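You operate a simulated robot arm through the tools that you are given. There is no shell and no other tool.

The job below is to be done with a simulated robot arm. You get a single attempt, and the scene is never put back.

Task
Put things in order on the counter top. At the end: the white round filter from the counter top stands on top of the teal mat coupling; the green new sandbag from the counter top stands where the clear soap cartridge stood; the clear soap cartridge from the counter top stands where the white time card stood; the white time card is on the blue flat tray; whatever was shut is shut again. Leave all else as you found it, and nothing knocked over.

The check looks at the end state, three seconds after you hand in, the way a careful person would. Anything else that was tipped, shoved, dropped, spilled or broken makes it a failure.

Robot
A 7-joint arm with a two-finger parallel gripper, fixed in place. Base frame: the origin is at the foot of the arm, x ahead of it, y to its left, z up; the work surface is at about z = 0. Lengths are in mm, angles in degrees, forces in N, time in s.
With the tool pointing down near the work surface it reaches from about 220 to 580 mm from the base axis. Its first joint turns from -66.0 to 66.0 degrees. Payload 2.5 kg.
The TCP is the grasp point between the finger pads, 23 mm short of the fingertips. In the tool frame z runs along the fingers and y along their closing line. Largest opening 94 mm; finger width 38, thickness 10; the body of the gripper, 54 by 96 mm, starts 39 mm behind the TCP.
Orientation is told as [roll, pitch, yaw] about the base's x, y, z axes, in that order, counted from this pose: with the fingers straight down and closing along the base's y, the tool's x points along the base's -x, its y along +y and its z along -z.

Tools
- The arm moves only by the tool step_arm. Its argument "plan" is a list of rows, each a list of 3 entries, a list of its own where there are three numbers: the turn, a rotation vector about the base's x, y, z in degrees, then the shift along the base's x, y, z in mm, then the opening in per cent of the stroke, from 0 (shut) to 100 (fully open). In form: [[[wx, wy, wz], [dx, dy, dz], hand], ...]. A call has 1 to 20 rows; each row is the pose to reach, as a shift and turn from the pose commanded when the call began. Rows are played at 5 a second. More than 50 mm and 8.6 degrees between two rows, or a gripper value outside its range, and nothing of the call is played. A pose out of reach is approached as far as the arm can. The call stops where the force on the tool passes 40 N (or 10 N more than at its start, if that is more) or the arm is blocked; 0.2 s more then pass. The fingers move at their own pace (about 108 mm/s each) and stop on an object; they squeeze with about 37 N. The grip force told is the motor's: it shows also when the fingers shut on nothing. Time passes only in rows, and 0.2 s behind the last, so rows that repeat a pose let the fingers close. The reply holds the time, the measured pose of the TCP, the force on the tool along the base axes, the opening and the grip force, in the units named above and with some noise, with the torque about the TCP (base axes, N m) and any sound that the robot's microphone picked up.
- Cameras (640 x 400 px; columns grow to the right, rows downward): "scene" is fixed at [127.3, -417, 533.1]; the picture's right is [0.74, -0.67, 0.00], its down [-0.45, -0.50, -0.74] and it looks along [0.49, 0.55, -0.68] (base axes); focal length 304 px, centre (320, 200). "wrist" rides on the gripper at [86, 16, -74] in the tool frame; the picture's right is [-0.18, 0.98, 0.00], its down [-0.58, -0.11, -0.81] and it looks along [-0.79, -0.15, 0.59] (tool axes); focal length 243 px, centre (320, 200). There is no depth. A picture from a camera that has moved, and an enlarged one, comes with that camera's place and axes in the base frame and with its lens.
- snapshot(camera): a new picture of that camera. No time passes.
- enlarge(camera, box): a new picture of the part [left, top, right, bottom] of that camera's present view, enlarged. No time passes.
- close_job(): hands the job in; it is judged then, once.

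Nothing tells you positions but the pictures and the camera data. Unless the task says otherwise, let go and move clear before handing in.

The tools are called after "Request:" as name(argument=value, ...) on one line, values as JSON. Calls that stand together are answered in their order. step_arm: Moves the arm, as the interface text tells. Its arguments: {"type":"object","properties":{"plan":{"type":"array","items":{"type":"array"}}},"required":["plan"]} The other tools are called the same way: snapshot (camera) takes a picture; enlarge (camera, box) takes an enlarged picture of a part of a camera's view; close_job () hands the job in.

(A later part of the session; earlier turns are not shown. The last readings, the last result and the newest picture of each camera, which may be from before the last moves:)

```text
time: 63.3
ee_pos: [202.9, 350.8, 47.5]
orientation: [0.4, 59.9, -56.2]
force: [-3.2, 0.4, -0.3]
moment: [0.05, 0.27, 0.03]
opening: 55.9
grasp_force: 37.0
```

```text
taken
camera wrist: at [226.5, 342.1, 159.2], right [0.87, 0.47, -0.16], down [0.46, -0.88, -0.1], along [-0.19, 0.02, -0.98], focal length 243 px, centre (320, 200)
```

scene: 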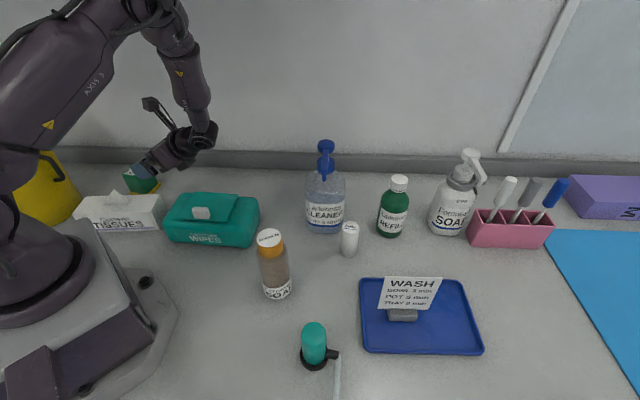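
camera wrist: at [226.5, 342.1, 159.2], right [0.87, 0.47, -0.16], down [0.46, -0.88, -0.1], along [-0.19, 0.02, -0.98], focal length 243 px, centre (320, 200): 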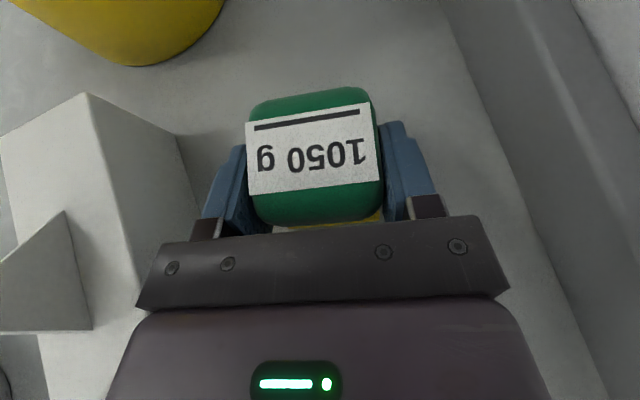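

The block is gripped at 55.9 mm. I'll lift a little and check that it holds and what happens with the yellow base.

Request:
step_arm(plan=[[[0, 0, 0], [0, 0, 4], 10], [[0, 0, 0], [0, 0, 12], 10], [[0, 0, 0], [0, 0, 25], 10], [[0, 0, 0], [0, 0, 40], 10], [[0, 0, 0], [0, 0, 40], 10]])

Request:
snapshot(camera="wrist")

Request:
enlarge(camera="scene", box=[60, 110, 220, 220])

```text
time: 64.5
ee_pos: [200.8, 349.9, 86.3]
orientation: [0.2, 60.0, -56.2]
force: [0.0, -0.2, -6.3]
moment: [-0.04, -0.06, 0.0]
opening: 56.0
grasp_force: 37.2
```

```text
taken
camera wrist: at [225.1, 340.8, 198.3], right [0.87, 0.47, -0.16], down [0.46, -0.88, -0.1], along [-0.19, 0.02, -0.98], focal length 243 px, centre (320, 200)
```

wrist: 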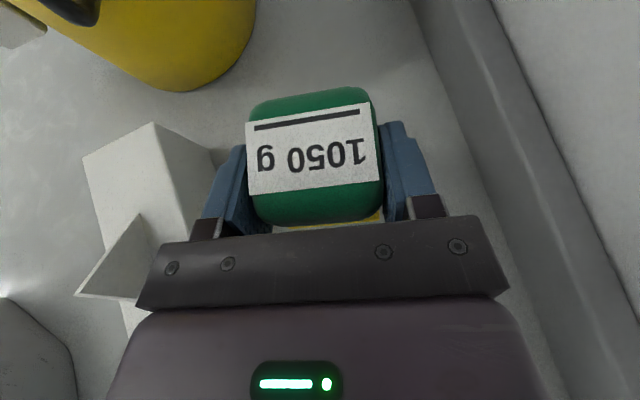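

```text
3.64 times, centred on (140, 165) of scene
camera zoom: at [127.4, -417.0, 533.1], right [0.74, -0.67, 0.0], down [-0.45, -0.5, -0.74], along [0.49, 0.55, -0.68], focal length 1105 px, centre (974, 327)
```

zoom: 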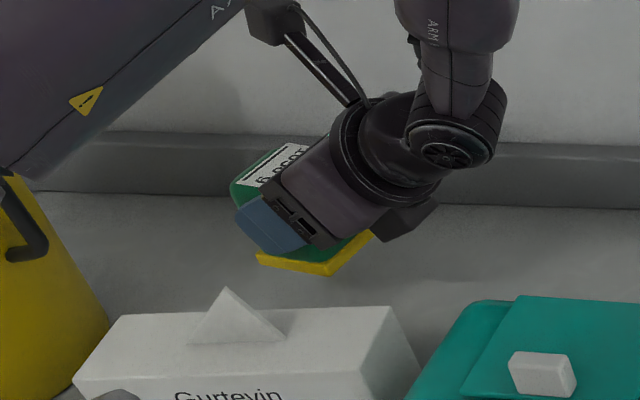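

The yellow base belongs to the sandbag and lifts with it. I'll carry it low along the wall to the cartridge's old spot at (307.5, 246).

Request:
step_arm(plan=[[[0, 0, 0], [15, -15, 0], 10], [[0, 0, 0], [38, -38, 0], 10], [[0, 0, 0], [62, -62, 0], 10], [[0, 0, 0], [86, -87, 0], 10], [[0, 0, 0], [108.9, -109.8, 0], 10], [[0, 0, 0], [108.9, -109.8, 0], 10], [[0, 0, 0], [108.9, -109.8, 0], 10]])

Request:
snapshot(camera="wrist")

Request:
enlarge(camera="scene", box=[120, 110, 280, 220])

```text
time: 66.1
ee_pos: [312.2, 238.2, 86.4]
orientation: [0.4, 60.0, -56.2]
force: [-0.3, 0.5, -5.7]
moment: [-0.06, -0.02, 0.0]
opening: 55.6
grasp_force: 37.2
```

```text
taken
camera wrist: at [336.1, 229.7, 198.0], right [0.87, 0.47, -0.16], down [0.46, -0.88, -0.1], along [-0.19, 0.02, -0.98], focal length 243 px, centre (320, 200)
```

wrist: 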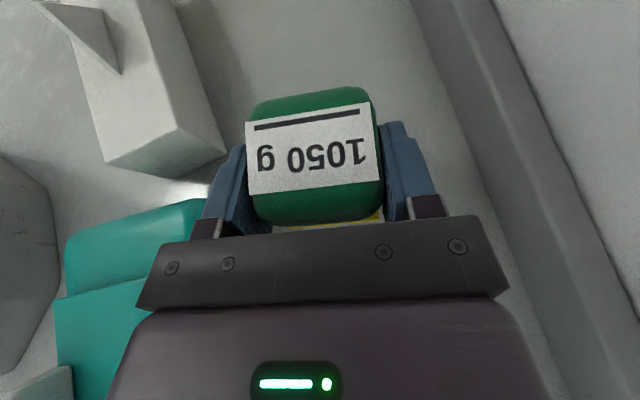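

```text
3.64 times, centred on (200, 165) of scene
camera zoom: at [127.4, -417.0, 533.1], right [0.74, -0.67, 0.0], down [-0.45, -0.5, -0.74], along [0.49, 0.55, -0.68], focal length 1105 px, centre (756, 327)
```

zoom: 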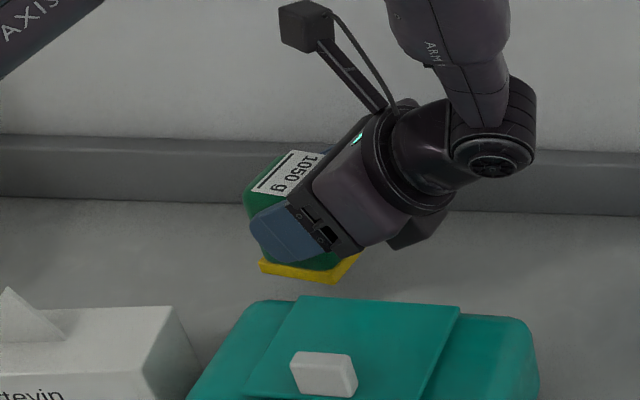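

I'll nudge it by about 3 mm onto the exact spot and lower, feeling for contact at the end.

Request:
step_arm(plan=[[[0, 0, 0], [-1.3, 2.6, -8], 10], [[0, 0, 0], [-1.3, 2.6, -20], 10], [[0, 0, 0], [-1.3, 2.6, -30], 10], [[0, 0, 0], [-1.3, 2.6, -35], 10], [[0, 0, 0], [-1.3, 2.6, -35], 10]])

Request:
step_arm(plan=[[[0, 0, 0], [0, 0, -2], 10], [[0, 0, 0], [0, 0, -2], 10]])

Request:
step_arm(plan=[[[0, 0, 0], [0, 0, -1], 10], [[0, 0, 0], [0, 0, -1], 10]])

```text
time: 67.3
ee_pos: [309.5, 241.1, 50.1]
orientation: [0.3, 60.0, -56.0]
force: [0.4, 0.1, -6.2]
moment: [-0.07, -0.01, 0.0]
opening: 56.0
grasp_force: 36.8
```

```text
time: 67.9
ee_pos: [308.5, 242.0, 49.5]
orientation: [0.3, 60.0, -56.2]
force: [0.1, -0.1, -5.3]
moment: [-0.02, -0.01, 0.0]
opening: 56.0
grasp_force: 37.2
```

```text
time: 68.5
ee_pos: [309.5, 242.4, 47.4]
orientation: [0.3, 59.9, -56.2]
force: [-0.2, 0.6, -6.4]
moment: [-0.07, -0.09, 0.0]
opening: 55.9
grasp_force: 36.9
```

Request:
step_arm(plan=[[[0, 0, 0], [0, 0, -1], 10], [[0, 0, 0], [0, 0, -1], 10]])

Request:
enlarge(camera="scene", box=[120, 110, 280, 220])

```text
time: 69.1
ee_pos: [310.3, 242.1, 46.8]
orientation: [0.3, 60.0, -56.3]
force: [-0.8, 0.4, -4.6]
moment: [-0.05, -0.02, 0.0]
opening: 55.8
grasp_force: 36.6
```

```text
3.64 times, centred on (200, 165) of scene
camera zoom: at [127.4, -417.0, 533.1], right [0.74, -0.67, 0.0], down [-0.45, -0.5, -0.74], along [0.49, 0.55, -0.68], focal length 1105 px, centre (756, 327)
```

zoom: 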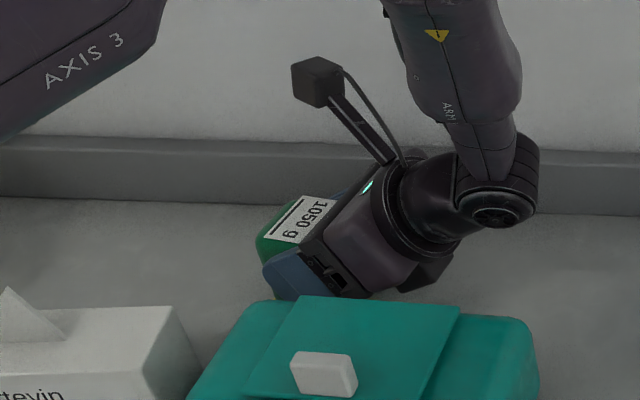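

Request:
step_arm(plan=[[[0, 0, 0], [0, 0, -1], 10], [[0, 0, 0], [0, 0, -1], 10]])

```text
time: 69.7
ee_pos: [309.3, 243.2, 47.5]
orientation: [0.1, 60.1, -56.2]
force: [-2.6, -9.2, 14.5]
moment: [-1.12, 0.39, 0.05]
opening: 55.9
grasp_force: 36.7
```

It's down on the counter. I'll ease off slightly and release.

Request:
step_arm(plan=[[[0, 0, 0], [0, 0, 0.8], 10], [[0, 0, 0], [0, 0, 0.8], 10]])

Request:
step_arm(plan=[[[0, 0, 0], [0, 0, 0], 58], [[0, 0, 0], [0, 0, 0], 64], [[0, 0, 0], [0, 0, 0], 75], [[0, 0, 0], [0, 0, 0], 92], [[0, 0, 0], [0, 0, 0], 92]])

Request:
snapshot(camera="wrist")

```text
time: 70.3
ee_pos: [309.1, 241.2, 47.3]
orientation: [0.3, 59.9, -56.1]
force: [-0.3, -6.4, 5.5]
moment: [-0.19, 0.54, 0.27]
opening: 55.9
grasp_force: 36.9
```

```text
time: 71.5
ee_pos: [309.9, 241.4, 47.7]
orientation: [0.2, 59.9, -56.2]
force: [1.0, 0.2, 0.1]
moment: [-0.02, 0.0, 0.04]
opening: 86.4
grasp_force: 0.1
```

```text
taken
camera wrist: at [333.9, 232.9, 159.2], right [0.87, 0.47, -0.16], down [0.46, -0.88, -0.1], along [-0.19, 0.02, -0.98], focal length 243 px, centre (320, 200)
```

wrist: 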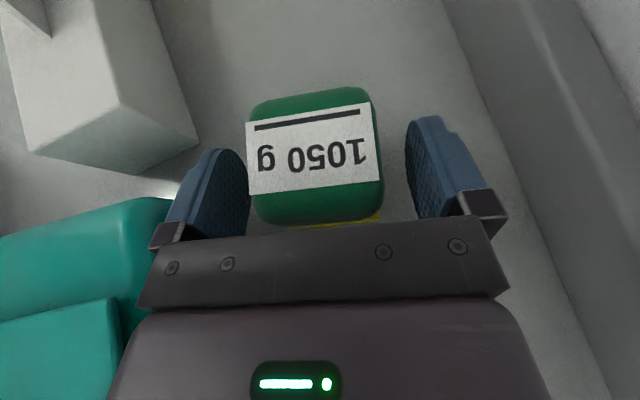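

The sandbag stands where the cartridge was. I'll rise clear and go back along the low route to the right-hand side for the filter.

Request:
step_arm(plan=[[[0, 0, 0], [0, 0, 30], 92], [[0, 0, 0], [0, 0, 60], 100], [[0, 0, 0], [0, 0, 88], 100], [[0, 0, 0], [0, 0, 88], 100]])

Request:
snapshot(camera="wrist")

Request:
step_arm(plan=[[[0, 0, -4], [1, -35, 0], 100], [[0, 0, -8], [2, -75, 2], 100], [[0, 0, -8], [0, -110, 4], 100], [[0, 0, -8], [-12, -145, 7], 100], [[0, 0, -8], [-24, -182, 9], 100], [[0, 0, -8], [-36, -220, 12], 100], [[0, 0, -8], [-40, -250, 17], 100], [[0, 0, -8], [-40, -250, 17], 100]])

Request:
snapshot(camera="scene")

```text
time: 72.5
ee_pos: [311.1, 241.0, 134.7]
orientation: [0.2, 59.9, -56.3]
force: [0.2, 0.0, -0.1]
moment: [-0.03, -0.01, -0.01]
opening: 94.0
grasp_force: 0.0
```

```text
taken
camera wrist: at [335.4, 232.8, 246.5], right [0.87, 0.47, -0.16], down [0.46, -0.88, -0.1], along [-0.19, 0.02, -0.98], focal length 243 px, centre (320, 200)
```

wrist: 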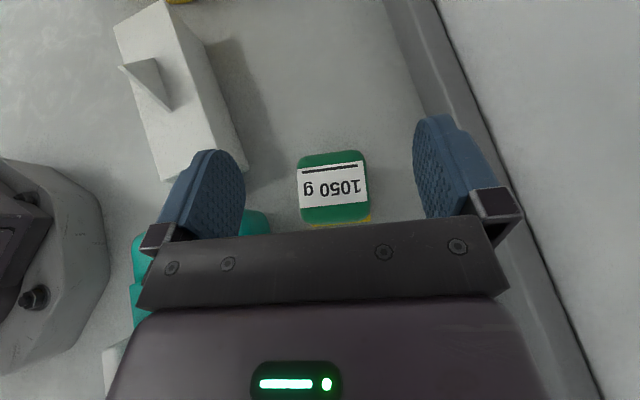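

```text
time: 74.3
ee_pos: [270.9, -10.8, 151.0]
orientation: [0.4, 60.0, -64.1]
force: [0.0, 0.1, -1.0]
moment: [-0.02, -0.02, -0.01]
opening: 94.3
grasp_force: 0.1
```

```text
taken
```

scene: 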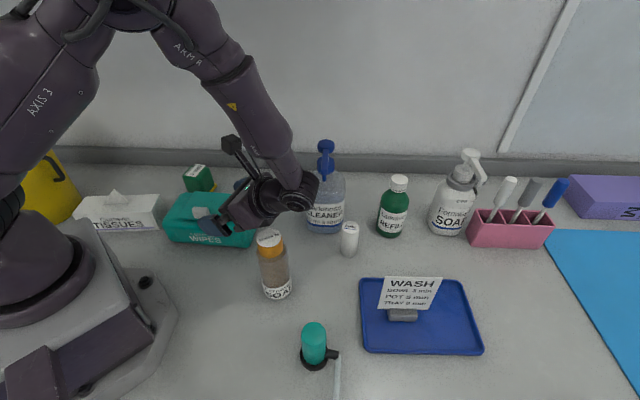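

All three left-side tasks look right in the overview. I'll bring the tool back to vertical in the free space in front.

Request:
step_arm(plan=[[[-6.8, -3.25, 0], [3, -3, 9], 100], [[-13.5, -6.5, 0], [7, -7, 18], 100], [[-20.3, -9.7, 0], [10, -10, 27], 100], [[-27, -13, 0], [14, -14, 36], 100], [[-33.8, -16.2, 0], [18, -18, 46], 100], [[-40.6, -19.4, 0], [22, -22, 56], 100], [[-47.3, -22.7, 0], [26, -26, 66], 100], [[-54.1, -25.9, 0], [29, -29, 74], 100], [[-54.1, -25.9, 0], [29, -29, 74], 100]])

```text
time: 76.3
ee_pos: [298.1, -37.0, 224.3]
orientation: [0.1, 0.0, -64.3]
force: [-0.1, -0.7, -0.1]
moment: [0.01, -0.01, -0.02]
opening: 94.0
grasp_force: 0.0
```

Next I'll turn the tool so the camera side faces away from the cleaner's nozzle, while moving toward the filter side.

Request:
step_arm(plan=[[[0, 0, 7.7], [1.6, -6, 2], 100], [[0, 0, 15.4], [3.2, -13, 4], 100], [[0, 0, 23.1], [4.8, -20, 6], 100], [[0, 0, 30.8], [6.4, -26, 8], 100], [[0, 0, 38.5], [8, -33, 10], 100], [[0, 0, 46.2], [9.6, -40, 12], 100], [[0, 0, 53.9], [11.2, -46, 14], 100], [[0, 0, 61.6], [12.8, -53, 16], 100], [[0, 0, 69.3], [14.4, -60, 18], 100], [[0, 0, 77], [16, -66, 20], 100], [[0, 0, 84.7], [17.6, -73, 20], 100], [[0, 0, 92.4], [19.2, -80, 20], 100], [[0, 0, 100.1], [20.8, -86, 20], 100], [[0, 0, 107.8], [22.4, -93, 20], 100], [[0, 0, 115.5], [24, -100, 20], 100], [[0, 0, 123.2], [25.6, -106, 20], 100], [[0, 0, 130.9], [27, -113, 20], 100], [[0, 0, 138.6], [29, -120, 20], 100], [[0, 0, 146.3], [31, -127, 20], 100], [[0, 0, 154.3], [32, -133, 20], 100]])

Request:
snapshot(camera="wrist")

Request:
snapshot(camera="scene")

```text
time: 80.5
ee_pos: [329.2, -170.5, 245.1]
orientation: [0.1, -0.1, 90.3]
force: [-0.4, -0.6, -0.5]
moment: [-0.04, 0.0, 0.05]
opening: 94.0
grasp_force: 0.1
```

```text
taken
camera wrist: at [314.0, -256.9, 319.8], right [-0.98, 0.18, 0.0], down [0.11, 0.58, 0.81], along [0.15, 0.79, -0.59], focal length 243 px, centre (320, 200)
```

wrist: 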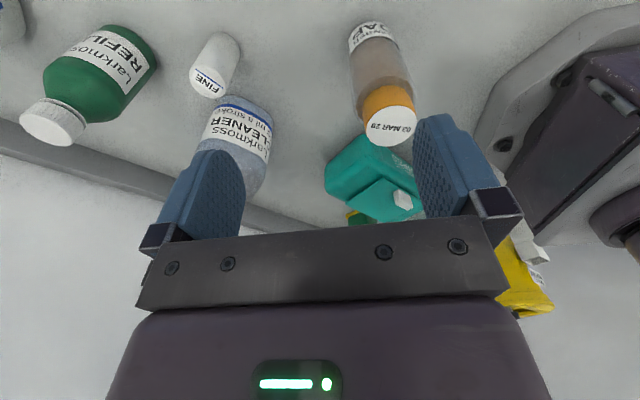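

```text
taken
```

scene: 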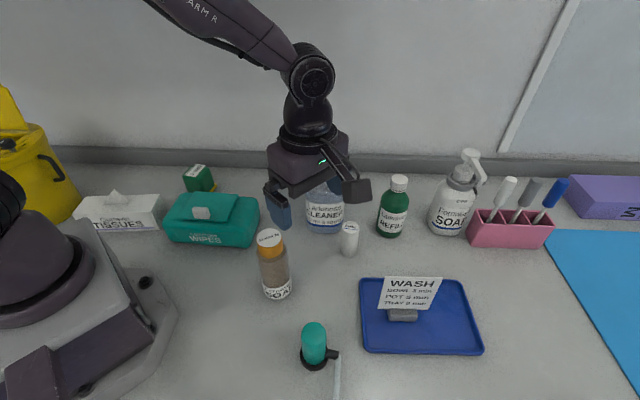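

Request:
step_arm(plan=[[[0, 0, 0], [30, -20, -10], 100], [[0, 0, 0], [60, -40, -30], 100], [[0, 0, 0], [90, -58, -48], 100], [[0, 0, 0], [111, -68, -62], 100], [[0, 0, 0], [111, -68, -62], 100]])

Request:
snapshot(camera="wrist")

Request:
enlarge(camera="scene", box=[290, 130, 430, 270])

```text
time: 81.7
ee_pos: [441.4, -237.7, 182.4]
orientation: [0.0, 0.0, 90.0]
force: [0.6, 0.0, 0.9]
moment: [0.0, 0.0, 0.0]
opening: 94.0
grasp_force: 0.1
```

```text
taken
camera wrist: at [424.9, -324.3, 256.6], right [-0.98, 0.18, 0.0], down [0.11, 0.58, 0.81], along [0.15, 0.79, -0.59], focal length 243 px, centre (320, 200)
```

wrist: 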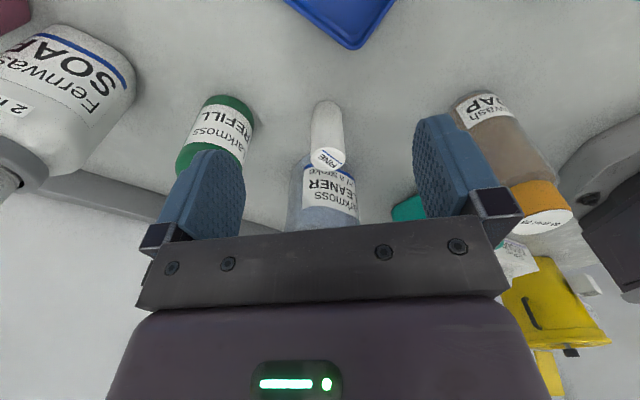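

```text
2.86 times, centred on (360, 200) of scene
camera zoom: at [127.4, -417.0, 533.1], right [0.74, -0.67, 0.0], down [-0.45, -0.5, -0.74], along [0.49, 0.55, -0.68], focal length 868 px, centre (206, 200)
```

zoom: 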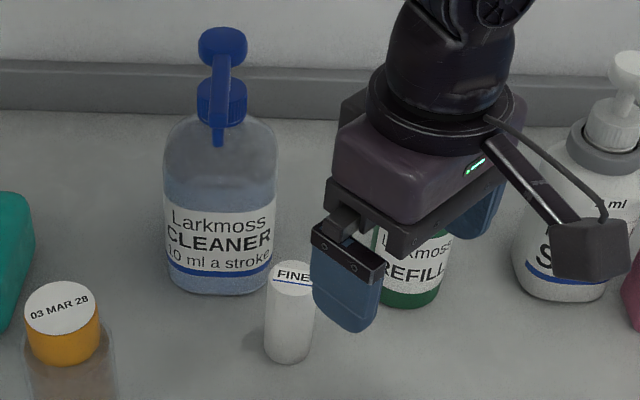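

Request:
enlarge(camera="wrist", box=[270, 80, 390, 200])

```text
3.33 times, centred on (330, 140) of wrist
camera zoom: at [424.9, -324.3, 256.6], right [-0.98, 0.18, 0.0], down [0.11, 0.58, 0.81], along [0.15, 0.79, -0.59], focal length 809 px, centre (287, 400)
```

zoom: 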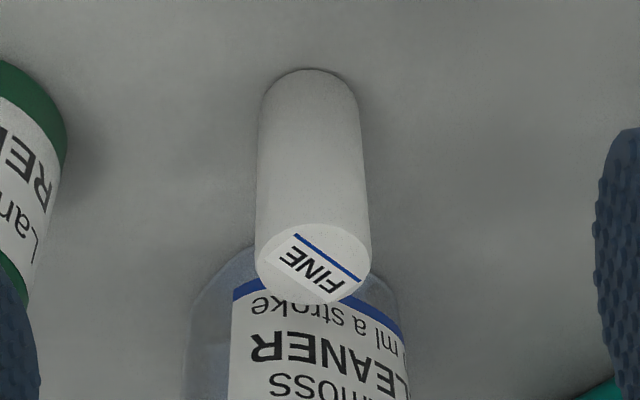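

The filter is at (449, -151), with a diameter of 36 mm and a height of about 75 mm. The cleaner's nozzle tip is close by, so I'll lean the tool 18° away from it while moving over the filter.

Request:
step_arm(plan=[[[6, 0, 0], [2.6, 0, -18], 100], [[12, 0, 0], [5, 10, -36], 100], [[18, 0, 0], [7.9, 40, -50], 100], [[18, 0, 0], [7.9, 65, -54], 100], [[18, 0, 0], [7.9, 82, -54], 100], [[18, 0, 0], [7.9, 82, -54], 100]])

Request:
snapshot(camera="wrist")

Request:
enlarge(camera="scene", box=[290, 130, 430, 270])

```text
time: 83.1
ee_pos: [450.1, -155.4, 128.8]
orientation: [0.2, -18.0, 90.0]
force: [-0.1, -0.5, -0.7]
moment: [0.0, -0.01, 0.06]
opening: 94.2
grasp_force: 0.1
```

```text
taken
camera wrist: at [433.0, -260.6, 173.2], right [-0.98, 0.17, 0.06], down [0.11, 0.3, 0.95], along [0.15, 0.94, -0.32], focal length 243 px, centre (320, 200)
```

wrist: 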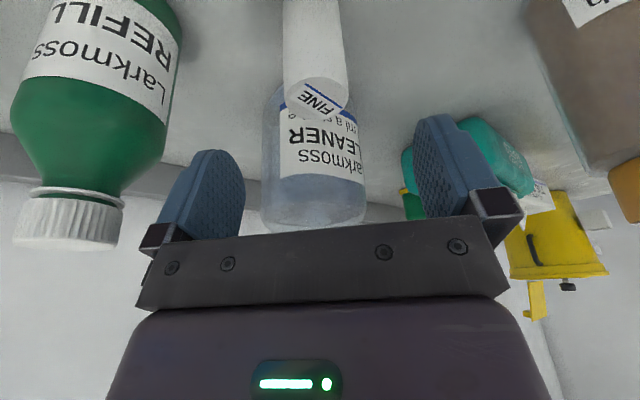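

```text
2.86 times, centred on (360, 200) of scene
camera zoom: at [127.4, -417.0, 533.1], right [0.74, -0.67, 0.0], down [-0.45, -0.5, -0.74], along [0.49, 0.55, -0.68], focal length 868 px, centre (206, 200)
```

zoom: 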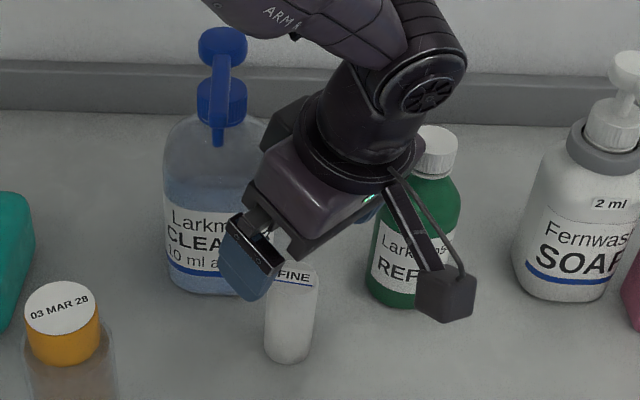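

The filter is aligned within a millimetre, so I'll descend around it.

Request:
step_arm(plan=[[[0, 0, 0], [-0.7, 4.2, -10], 100], [[0, 0, 0], [-0.7, 4.2, -35], 100], [[0, 0, 0], [-0.7, 4.2, -60], 100], [[0, 0, 0], [-0.7, 4.2, -82], 100], [[0, 0, 0], [-0.7, 4.2, -82], 75]])

Request:
snapshot(camera="wrist")

Request:
enlarge(camera="scene", box=[290, 130, 430, 270])

```text
time: 84.3
ee_pos: [448.8, -151.6, 45.9]
orientation: [0.0, -17.9, 90.0]
force: [-0.1, -0.4, -0.2]
moment: [0.0, 0.02, 0.01]
opening: 70.2
grasp_force: 0.1
```

```text
taken
camera wrist: at [432.0, -257.5, 90.8], right [-0.98, 0.17, 0.06], down [0.11, 0.3, 0.95], along [0.15, 0.94, -0.32], focal length 243 px, centre (320, 200)
```

wrist: 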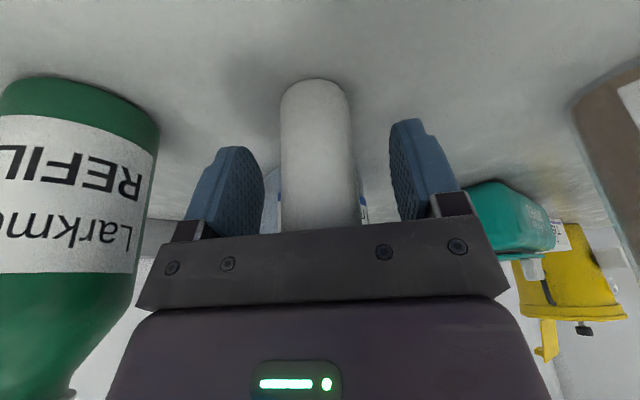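

```text
2.86 times, centred on (360, 200) of scene
camera zoom: at [127.3, -417.0, 533.1], right [0.74, -0.67, 0.0], down [-0.45, -0.5, -0.74], along [0.49, 0.55, -0.68], focal length 868 px, centre (206, 200)
```

zoom: 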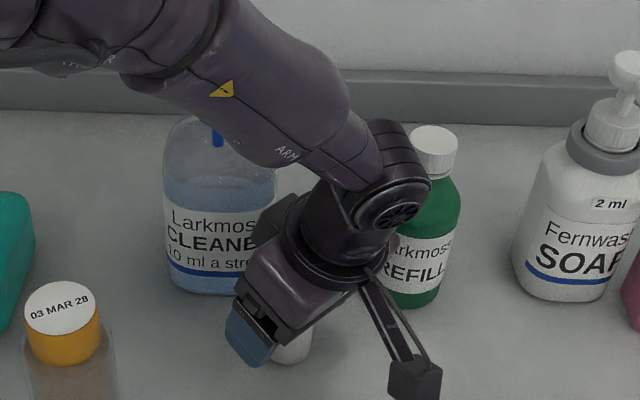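

Request:
step_arm(plan=[[[0, 0, 0], [0, 0, 0], 55], [[0, 0, 0], [0, 0, 0], 44], [[0, 0, 0], [0, 0, 0], 39], [[0, 0, 0], [0, 0, 0], 34], [[0, 0, 0], [0, 0, 0], 20], [[0, 0, 0], [0, 0, 0], 5], [[0, 0, 0], [0, 0, 0], 5]])

Request:
snapshot(camera="wrist")

```text
time: 85.9
ee_pos: [448.8, -152.9, 48.3]
orientation: [0.1, -17.9, 90.0]
force: [-1.9, -0.1, 0.6]
moment: [-0.06, -0.01, 0.0]
opening: 34.8
grasp_force: 37.2
```

```text
taken
camera wrist: at [432.0, -257.6, 91.2], right [-0.98, 0.17, 0.06], down [0.11, 0.3, 0.95], along [0.15, 0.94, -0.32], focal length 243 px, centre (320, 200)
```

wrist: 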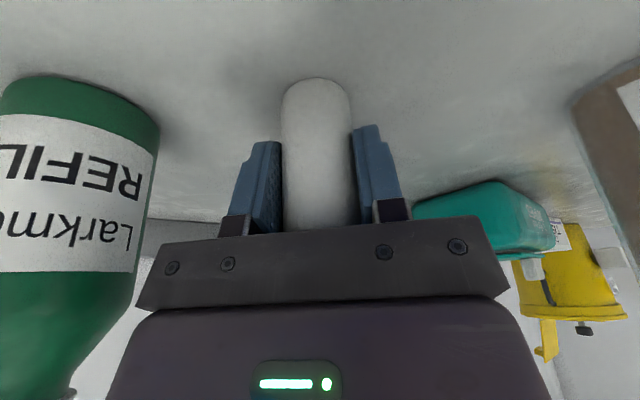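

The filter is gripped at 34.8 mm. I'll lift it straight up past the nozzle level, then back away from the cleaner.

Request:
step_arm(plan=[[[0, 0, 0], [0, 0, 5], 5], [[0, 0, 0], [0, 0, 28], 5], [[0, 0, 0], [0, 0, 56], 5], [[0, 0, 0], [0, 0, 84], 5], [[0, 0, 0], [0, -8, 112], 5], [[0, 0, 0], [0, -40, 120], 5], [[0, 0, 0], [0, -70, 120], 5], [[0, 0, 0], [0, -70, 120], 5]])

Request:
snapshot(camera="wrist")

Request:
snapshot(camera="scene")

```text
time: 87.7
ee_pos: [447.3, -223.2, 167.8]
orientation: [0.0, -18.1, 90.0]
force: [0.1, -0.1, -1.0]
moment: [0.01, 0.0, 0.0]
opening: 34.7
grasp_force: 37.2
```

```text
taken
camera wrist: at [430.6, -328.1, 212.5], right [-0.98, 0.17, 0.06], down [0.11, 0.3, 0.95], along [0.15, 0.94, -0.32], focal length 243 px, centre (320, 200)
```

wrist: 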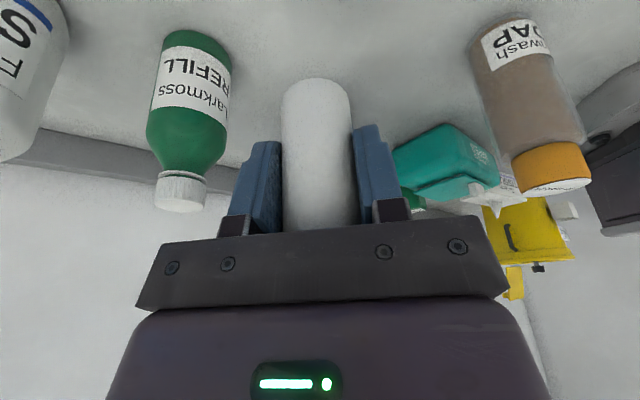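

```text
taken
```

scene: 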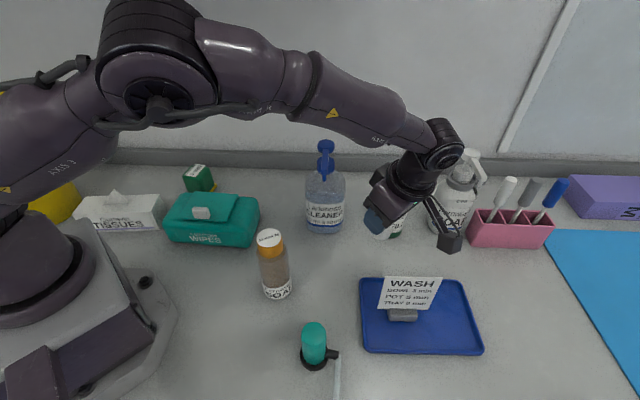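

The filter is held cleanly and everything else is undisturbed. I'll study the coupling's top before placing.

Request:
enlarge(camera="scene", box=[280, 310, 350, 380])

```text
5.71 times, centred on (315, 345) of scene
camera zoom: at [127.3, -417.0, 533.1], right [0.74, -0.67, 0.0], down [-0.45, -0.5, -0.74], along [0.49, 0.55, -0.68], focal length 1737 px, centre (349, -629)
```

zoom: 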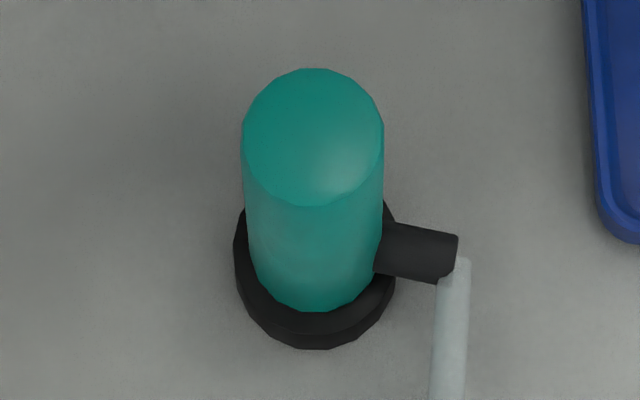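

The coupling has a flat round top, about 36 mm wide. I'll carry the filter over to hover above it, turning the wrist to stay within limits.

Request:
step_arm(plan=[[[0, 0, -5], [-30, -6, 0], 5], [[0, 0, -11], [-62, -12, 0], 5], [[0, 0, -18], [-95, -19, 0], 5], [[0, 0, -25], [-128, -26, 0], 5], [[0, 0, -32], [-162, -33, 0], 5], [[0, 0, -40], [-196.8, -40.8, 0], 5], [[0, 0, -40], [-196.8, -40.8, 0], 5], [[0, 0, -40], [-196.8, -40.8, 0], 5]])

Request:
snapshot(camera="wrist")

Request:
enlarge(camera="scene", box=[250, 270, 390, 400])

```text
time: 89.5
ee_pos: [251.5, -264.4, 167.6]
orientation: [0.2, -18.0, 50.0]
force: [0.7, 0.7, -0.6]
moment: [-0.01, -0.01, 0.02]
opening: 35.1
grasp_force: 37.4
```

```text
taken
camera wrist: at [170.6, -334.2, 211.4], right [-0.64, 0.77, 0.06], down [0.28, 0.16, 0.95], along [0.72, 0.62, -0.32], focal length 243 px, centre (320, 200)
```

wrist: 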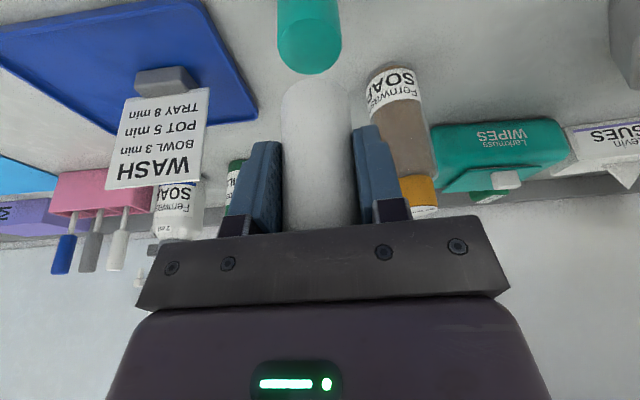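

```text
3.08 times, centred on (320, 335) of scene
camera zoom: at [127.3, -417.0, 533.1], right [0.74, -0.67, 0.0], down [-0.45, -0.5, -0.74], along [0.49, 0.55, -0.68], focal length 935 px, centre (320, -215)
```

zoom: 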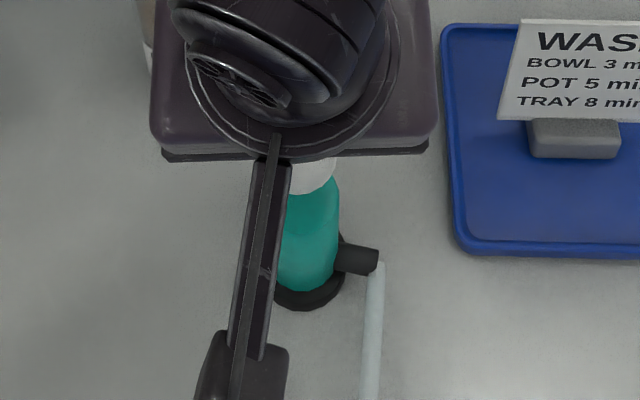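

Request:
enlarge(camera="wrist", box=[250, 0, 390, 130])

```text
3.08 times, centred on (320, 65) of wrist
camera zoom: at [170.6, -334.2, 211.4], right [-0.64, 0.77, 0.06], down [0.28, 0.16, 0.95], along [0.72, 0.62, -0.32], focal length 746 px, centre (320, 615)
```

zoom: 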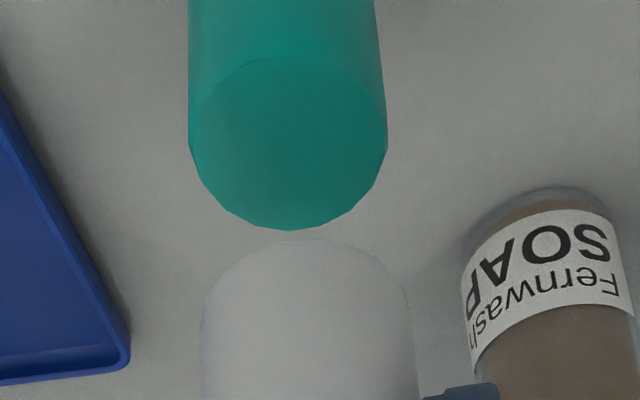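

Request:
step_arm(plan=[[[0, 0, 0], [-2, -3.5, -10], 5], [[0, 0, 0], [-2, -3.5, -22], 5], [[0, 0, 0], [-2, -3.5, -22], 5]])

Request:
enlarge(camera="wrist", box=[250, 0, 390, 130])

Request:
enlarge(camera="scene", box=[280, 290, 350, 360])

```text
time: 90.3
ee_pos: [249.4, -266.6, 145.1]
orientation: [0.1, -18.0, 50.0]
force: [0.0, -0.1, -0.5]
moment: [0.01, -0.02, 0.0]
opening: 34.9
grasp_force: 36.5
```

```text
3.08 times, centred on (320, 65) of wrist
camera zoom: at [168.4, -337.2, 189.7], right [-0.64, 0.77, 0.06], down [0.28, 0.16, 0.95], along [0.72, 0.62, -0.32], focal length 746 px, centre (320, 615)
```

zoom: 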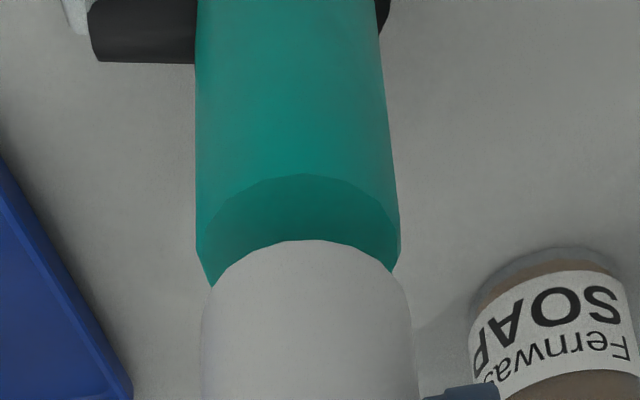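

```text
5.71 times, centred on (315, 325) of scene
camera zoom: at [127.3, -417.0, 533.1], right [0.74, -0.67, 0.0], down [-0.45, -0.5, -0.74], along [0.49, 0.55, -0.68], focal length 1737 px, centre (349, -514)
```

zoom: 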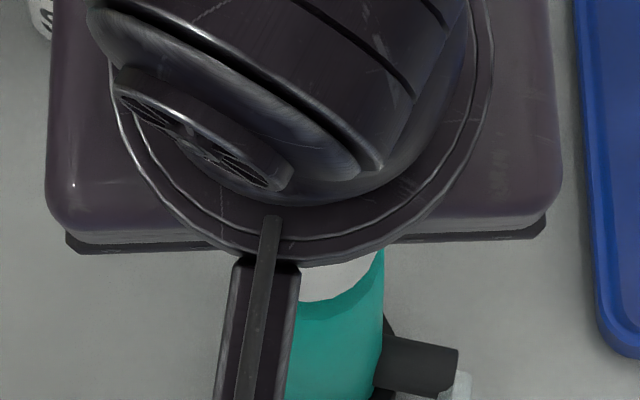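

Both views agree the filter is centred over the coupling to within about a millimetre, with a gap of roughly 11 mm. I'll lower it slowly and feel for contact.

Request:
step_arm(plan=[[[0, 0, 0], [-0.3, -0.5, -3], 5], [[0, 0, 0], [-0.3, -0.5, -6], 5], [[0, 0, 0], [-0.3, -0.5, -6], 5]])

Request:
step_arm(plan=[[[0, 0, 0], [0, 0, -1], 5], [[0, 0, 0], [0, 0, -1], 5]])

Request:
enlarge(camera="wrist", box=[250, 0, 390, 130])

Request:
enlarge(camera="scene", box=[280, 290, 350, 360])

```text
time: 91.1
ee_pos: [248.6, -266.7, 139.8]
orientation: [0.1, -17.9, 50.0]
force: [0.2, -0.5, -1.2]
moment: [0.02, 0.02, -0.01]
opening: 35.0
grasp_force: 37.5
```

```text
time: 91.7
ee_pos: [249.2, -267.8, 139.9]
orientation: [0.1, -18.0, 50.0]
force: [0.9, -0.4, -0.8]
moment: [-0.02, 0.04, -0.01]
opening: 34.7
grasp_force: 36.7
```

```text
3.08 times, centred on (320, 65) of wrist
camera zoom: at [168.8, -337.3, 183.1], right [-0.64, 0.77, 0.06], down [0.28, 0.16, 0.95], along [0.72, 0.62, -0.32], focal length 746 px, centre (320, 615)
```

zoom: 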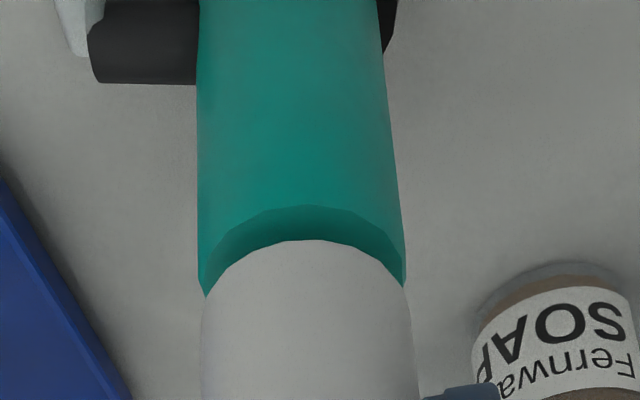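

```text
5.71 times, centred on (315, 325) of scene
camera zoom: at [127.3, -417.0, 533.1], right [0.74, -0.67, 0.0], down [-0.45, -0.5, -0.74], along [0.49, 0.55, -0.68], focal length 1737 px, centre (349, -514)
```

zoom: 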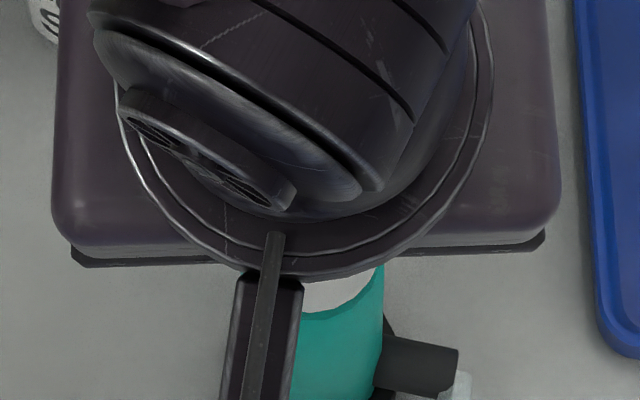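

Request:
step_arm(plan=[[[0, 0, 0], [0, 0, -1], 5], [[0, 0, 0], [0, 0, -1], 5]])

Request:
step_arm(plan=[[[0, 0, 0], [0, 0, -1], 5], [[0, 0, 0], [0, 0, -1], 5]])

Request:
step_arm(plan=[[[0, 0, 0], [0, 0, -1], 5], [[0, 0, 0], [0, 0, -1], 5]])

```text
time: 92.3
ee_pos: [249.1, -266.7, 137.4]
orientation: [0.1, -18.0, 50.0]
force: [0.3, -0.2, -0.4]
moment: [0.0, -0.02, 0.04]
opening: 35.0
grasp_force: 36.2
```

```text
time: 92.9
ee_pos: [248.2, -267.3, 137.2]
orientation: [0.1, -18.0, 50.0]
force: [-0.9, -0.2, -0.7]
moment: [-0.01, 0.0, 0.02]
opening: 34.7
grasp_force: 36.8
```

```text
time: 93.5
ee_pos: [250.7, -268.1, 136.7]
orientation: [0.1, -18.1, 50.0]
force: [-0.1, -0.5, -0.6]
moment: [0.04, -0.01, 0.01]
opening: 34.9
grasp_force: 37.1
```

Request:
enlarge(camera="wrist", box=[250, 0, 390, 130])

Request:
enlarge(camera="scene", box=[280, 290, 350, 360])

```text
3.08 times, centred on (320, 65) of wrist
camera zoom: at [169.3, -337.2, 180.4], right [-0.64, 0.77, 0.06], down [0.28, 0.16, 0.95], along [0.72, 0.62, -0.32], focal length 746 px, centre (320, 615)
```

zoom: 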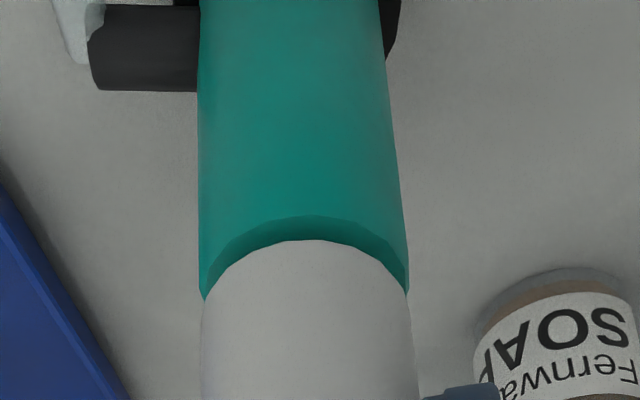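

```text
5.71 times, centred on (315, 325) of scene
camera zoom: at [127.3, -417.0, 533.1], right [0.74, -0.67, 0.0], down [-0.45, -0.5, -0.74], along [0.49, 0.55, -0.68], focal length 1737 px, centre (349, -514)
```

zoom: 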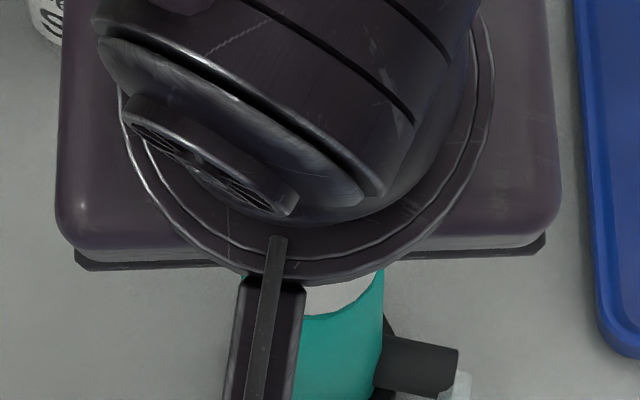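

Request:
step_arm(plan=[[[0, 0, 0], [0, 0, -1], 5], [[0, 0, 0], [0, 0, -1], 5]])

Request:
step_arm(plan=[[[0, 0, 0], [0, 0, -1], 5], [[0, 0, 0], [0, 0, -1], 5]])

```text
time: 94.1
ee_pos: [250.5, -267.0, 135.8]
orientation: [0.2, -18.0, 49.9]
force: [0.1, 0.2, -0.6]
moment: [-0.01, 0.02, 0.01]
opening: 34.7
grasp_force: 36.4
```

```text
time: 94.7
ee_pos: [249.8, -267.0, 133.7]
orientation: [0.1, -18.0, 49.9]
force: [0.5, -0.2, -0.6]
moment: [0.01, 0.03, 0.03]
opening: 34.8
grasp_force: 37.5
```

Request:
step_arm(plan=[[[0, 0, 0], [0, 0, -0.8], 5], [[0, 0, 0], [0, 0, -0.8], 5]])

Request:
step_arm(plan=[[[0, 0, 0], [0, 0, -0.8], 5], [[0, 0, 0], [0, 0, -0.8], 5]])

Request:
enlarge(camera="wrist", box=[250, 0, 390, 130])

```text
time: 95.3
ee_pos: [250.6, -265.9, 134.3]
orientation: [0.1, -18.0, 49.8]
force: [0.2, 0.0, -0.6]
moment: [0.0, 0.03, -0.03]
opening: 34.8
grasp_force: 36.9
```

```text
time: 95.9
ee_pos: [250.0, -266.2, 132.5]
orientation: [0.1, -17.9, 50.0]
force: [0.5, 0.2, -1.1]
moment: [0.0, -0.02, 0.01]
opening: 34.9
grasp_force: 36.8
```

```text
3.08 times, centred on (320, 65) of wrist
camera zoom: at [169.1, -336.7, 176.7], right [-0.64, 0.77, 0.06], down [0.28, 0.16, 0.95], along [0.72, 0.62, -0.32], focal length 746 px, centre (320, 615)
```

zoom: 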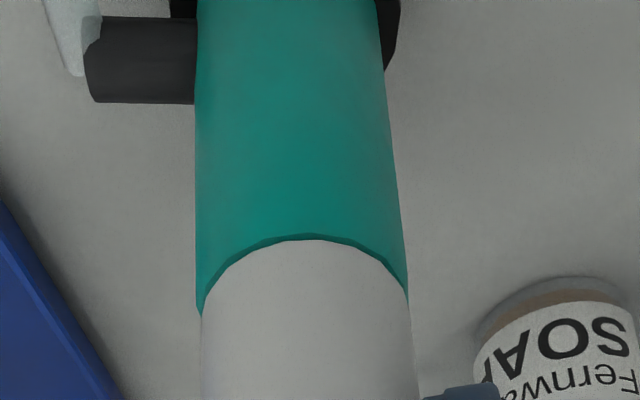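

Request:
step_arm(plan=[[[0, 0, 0], [0.5, -0.4, -0.7], 5], [[0, 0, 0], [0.5, -0.4, -0.7], 5]])

Request:
step_arm(plan=[[[0, 0, 0], [0, 0, -0.7], 5], [[0, 0, 0], [0, 0, -0.7], 5]])

```text
time: 96.5
ee_pos: [250.7, -266.4, 131.8]
orientation: [0.0, -18.0, 49.9]
force: [-0.4, 1.6, 1.0]
moment: [0.03, 0.05, 0.0]
opening: 34.8
grasp_force: 37.1
```

```text
time: 97.1
ee_pos: [249.9, -267.3, 132.3]
orientation: [0.0, -18.1, 50.0]
force: [-1.3, 2.1, 18.8]
moment: [0.16, 0.14, -0.02]
opening: 34.6
grasp_force: 37.1
```

The filter has touched down on the coupling. I'll ease the load off and check before releasing.

Request:
step_arm(plan=[[[0, 0, 0], [0, 0, 0.6], 5], [[0, 0, 0], [0, 0, 0.6], 5]])

Request:
enlarge(camera="wrist", box=[250, 0, 390, 130])

Request:
enlarge(camera="scene", box=[270, 290, 360, 390])

```text
time: 97.7
ee_pos: [250.1, -267.1, 133.3]
orientation: [0.0, -18.1, 50.0]
force: [-0.4, 2.8, 19.3]
moment: [0.11, 0.01, 0.0]
opening: 34.8
grasp_force: 36.9
```

```text
3.08 times, centred on (320, 65) of wrist
camera zoom: at [170.1, -337.6, 175.9], right [-0.64, 0.77, 0.06], down [0.28, 0.16, 0.95], along [0.72, 0.62, -0.32], focal length 746 px, centre (320, 615)
```

zoom: 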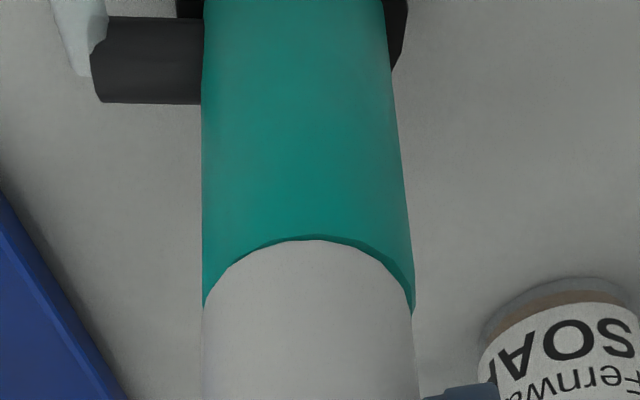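

```text
4.00 times, centred on (315, 340) of scene
camera zoom: at [127.3, -416.9, 533.2], right [0.74, -0.67, 0.0], down [-0.45, -0.5, -0.74], along [0.49, 0.55, -0.68], focal length 1216 px, centre (340, -360)
```

zoom: 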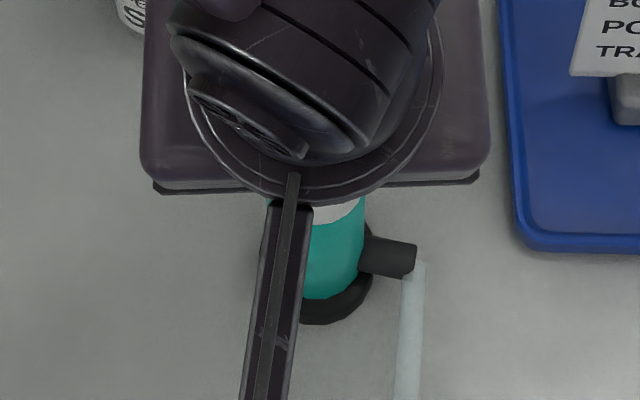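

Request:
step_arm(plan=[[[0, 0, 0], [0, 0, 0.5], 5], [[0, 0, 0], [0, 0, 0.5], 5]])

```text
time: 98.3
ee_pos: [250.5, -268.0, 132.2]
orientation: [0.0, -18.0, 50.1]
force: [1.3, 1.0, 19.6]
moment: [0.09, -0.1, 0.06]
opening: 34.6
grasp_force: 37.0
```

Request:
step_arm(plan=[[[0, 0, 0], [0, 0, 0.8], 5], [[0, 0, 0], [0, 0, 0.8], 5], [[0, 0, 0], [0, 0, 0.8], 5]])

Request:
enlarge(camera="wrist", box=[250, 0, 390, 130])

Request:
snapshot(camera="wrist")

Request:
snapshot(camera="scene")

```text
time: 99.1
ee_pos: [248.8, -267.1, 132.3]
orientation: [0.2, -17.9, 49.9]
force: [1.2, -1.1, 2.7]
moment: [-0.05, -0.1, 0.01]
opening: 34.6
grasp_force: 37.0
```

```text
3.08 times, centred on (320, 65) of wrist
camera zoom: at [169.0, -337.5, 176.2], right [-0.64, 0.77, 0.06], down [0.28, 0.16, 0.95], along [0.71, 0.62, -0.32], focal length 746 px, centre (320, 615)
```

zoom: 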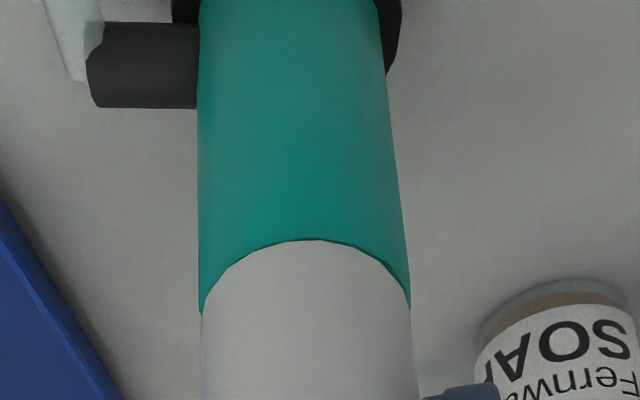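

```text
taken
camera wrist: at [169.0, -337.5, 176.2], right [-0.64, 0.77, 0.06], down [0.28, 0.16, 0.95], along [0.71, 0.62, -0.32], focal length 243 px, centre (320, 200)
```

wrist: 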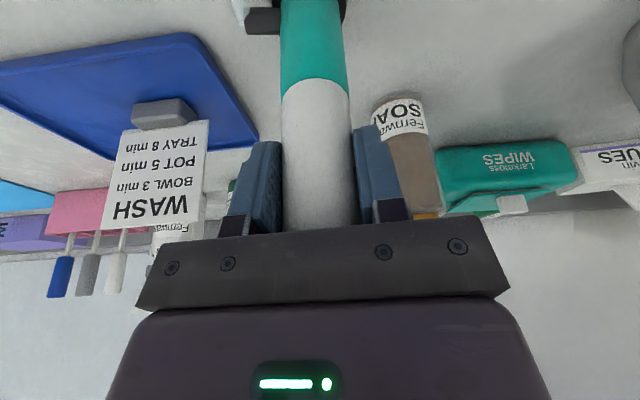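

```text
taken
```

scene: 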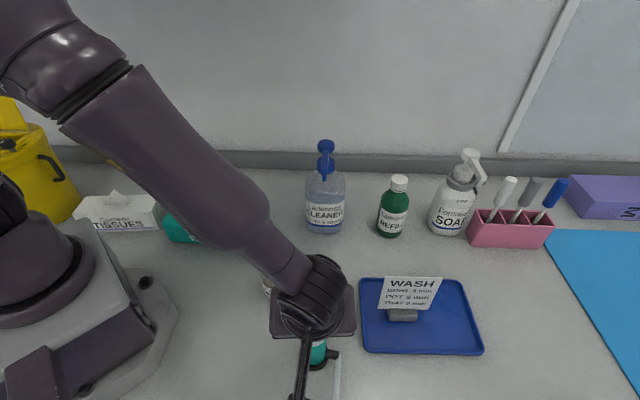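

The load is off and the edges line up. I'll release the filter gradually.

Request:
step_arm(plan=[[[0, 0, 0], [0, 0, 0], 39], [[0, 0, 0], [0, 0, 0], 42], [[0, 0, 0], [0, 0, 0], 50], [[0, 0, 0], [0, 0, 0], 65], [[0, 0, 0], [0, 0, 0], 85], [[0, 0, 0], [0, 0, 0], 85]])

Request:
snapshot(camera="wrist")

Request:
enlarge(camera="wrist", box=[250, 0, 390, 130])

```text
time: 100.5
ee_pos: [249.9, -267.2, 131.5]
orientation: [0.1, -18.0, 50.1]
force: [0.0, 0.8, 0.7]
moment: [-0.01, 0.04, 0.01]
opening: 79.8
grasp_force: 0.1
```

```text
taken
camera wrist: at [169.5, -337.6, 176.6], right [-0.64, 0.77, 0.06], down [0.28, 0.16, 0.95], along [0.72, 0.62, -0.32], focal length 243 px, centre (320, 200)
```

wrist: 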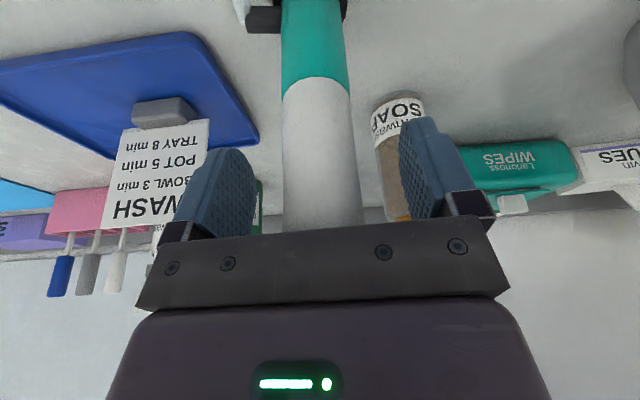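

```text
3.08 times, centred on (320, 65) of wrist
camera zoom: at [169.5, -337.6, 176.6], right [-0.64, 0.77, 0.06], down [0.28, 0.16, 0.95], along [0.72, 0.62, -0.32], focal length 746 px, centre (320, 615)
```

zoom: 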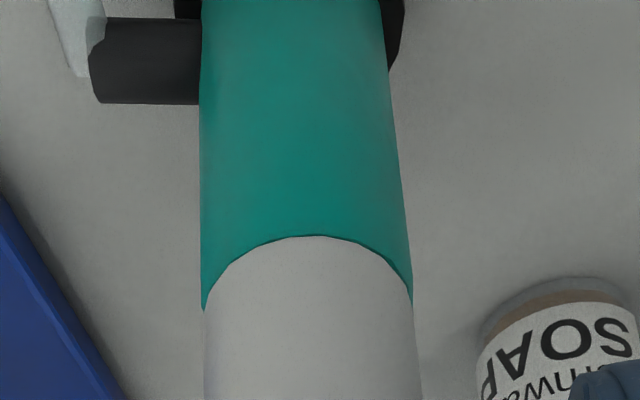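

The filter stands squarely on the coupling. I'll rise straight up, clear of it.

Request:
step_arm(plan=[[[0, 0, 0], [0, 0, 15], 85], [[0, 0, 0], [0, 0, 40], 95], [[0, 0, 0], [0, 0, 70], 100], [[0, 0, 0], [0, 0, 100], 100], [[0, 0, 0], [0, 0, 110], 100], [[0, 0, 0], [0, 0, 110], 100]])

Request:
snapshot(camera="scene")

Request:
snapshot(camera="wrist")

```text
time: 101.9
ee_pos: [251.1, -267.1, 242.8]
orientation: [0.1, -18.0, 49.9]
force: [0.0, 0.5, 0.0]
moment: [-0.01, 0.01, 0.01]
opening: 94.1
grasp_force: 0.1
```

```text
taken
```

scene: 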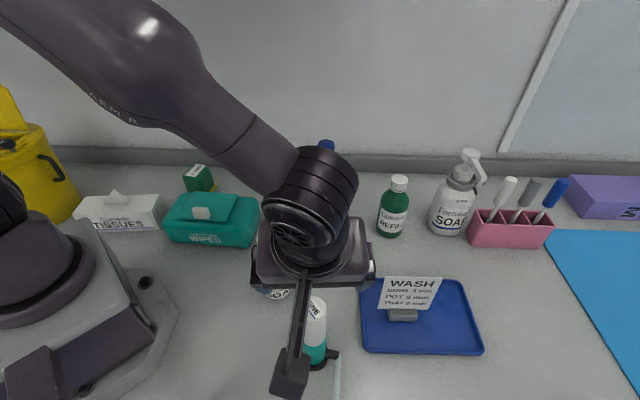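

```text
taken
camera wrist: at [170.3, -338.3, 286.5], right [-0.64, 0.77, 0.06], down [0.28, 0.16, 0.95], along [0.72, 0.62, -0.32], focal length 243 px, centre (320, 200)
```

wrist: 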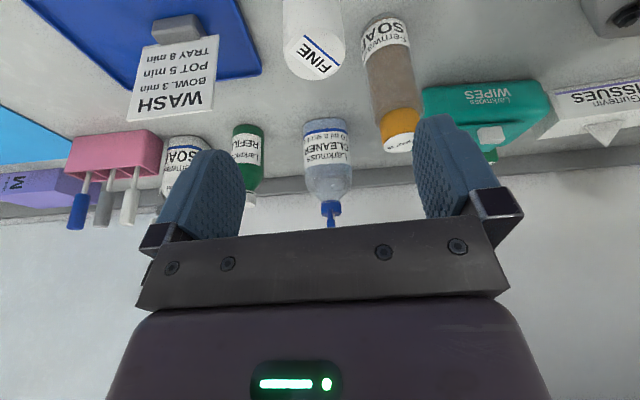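

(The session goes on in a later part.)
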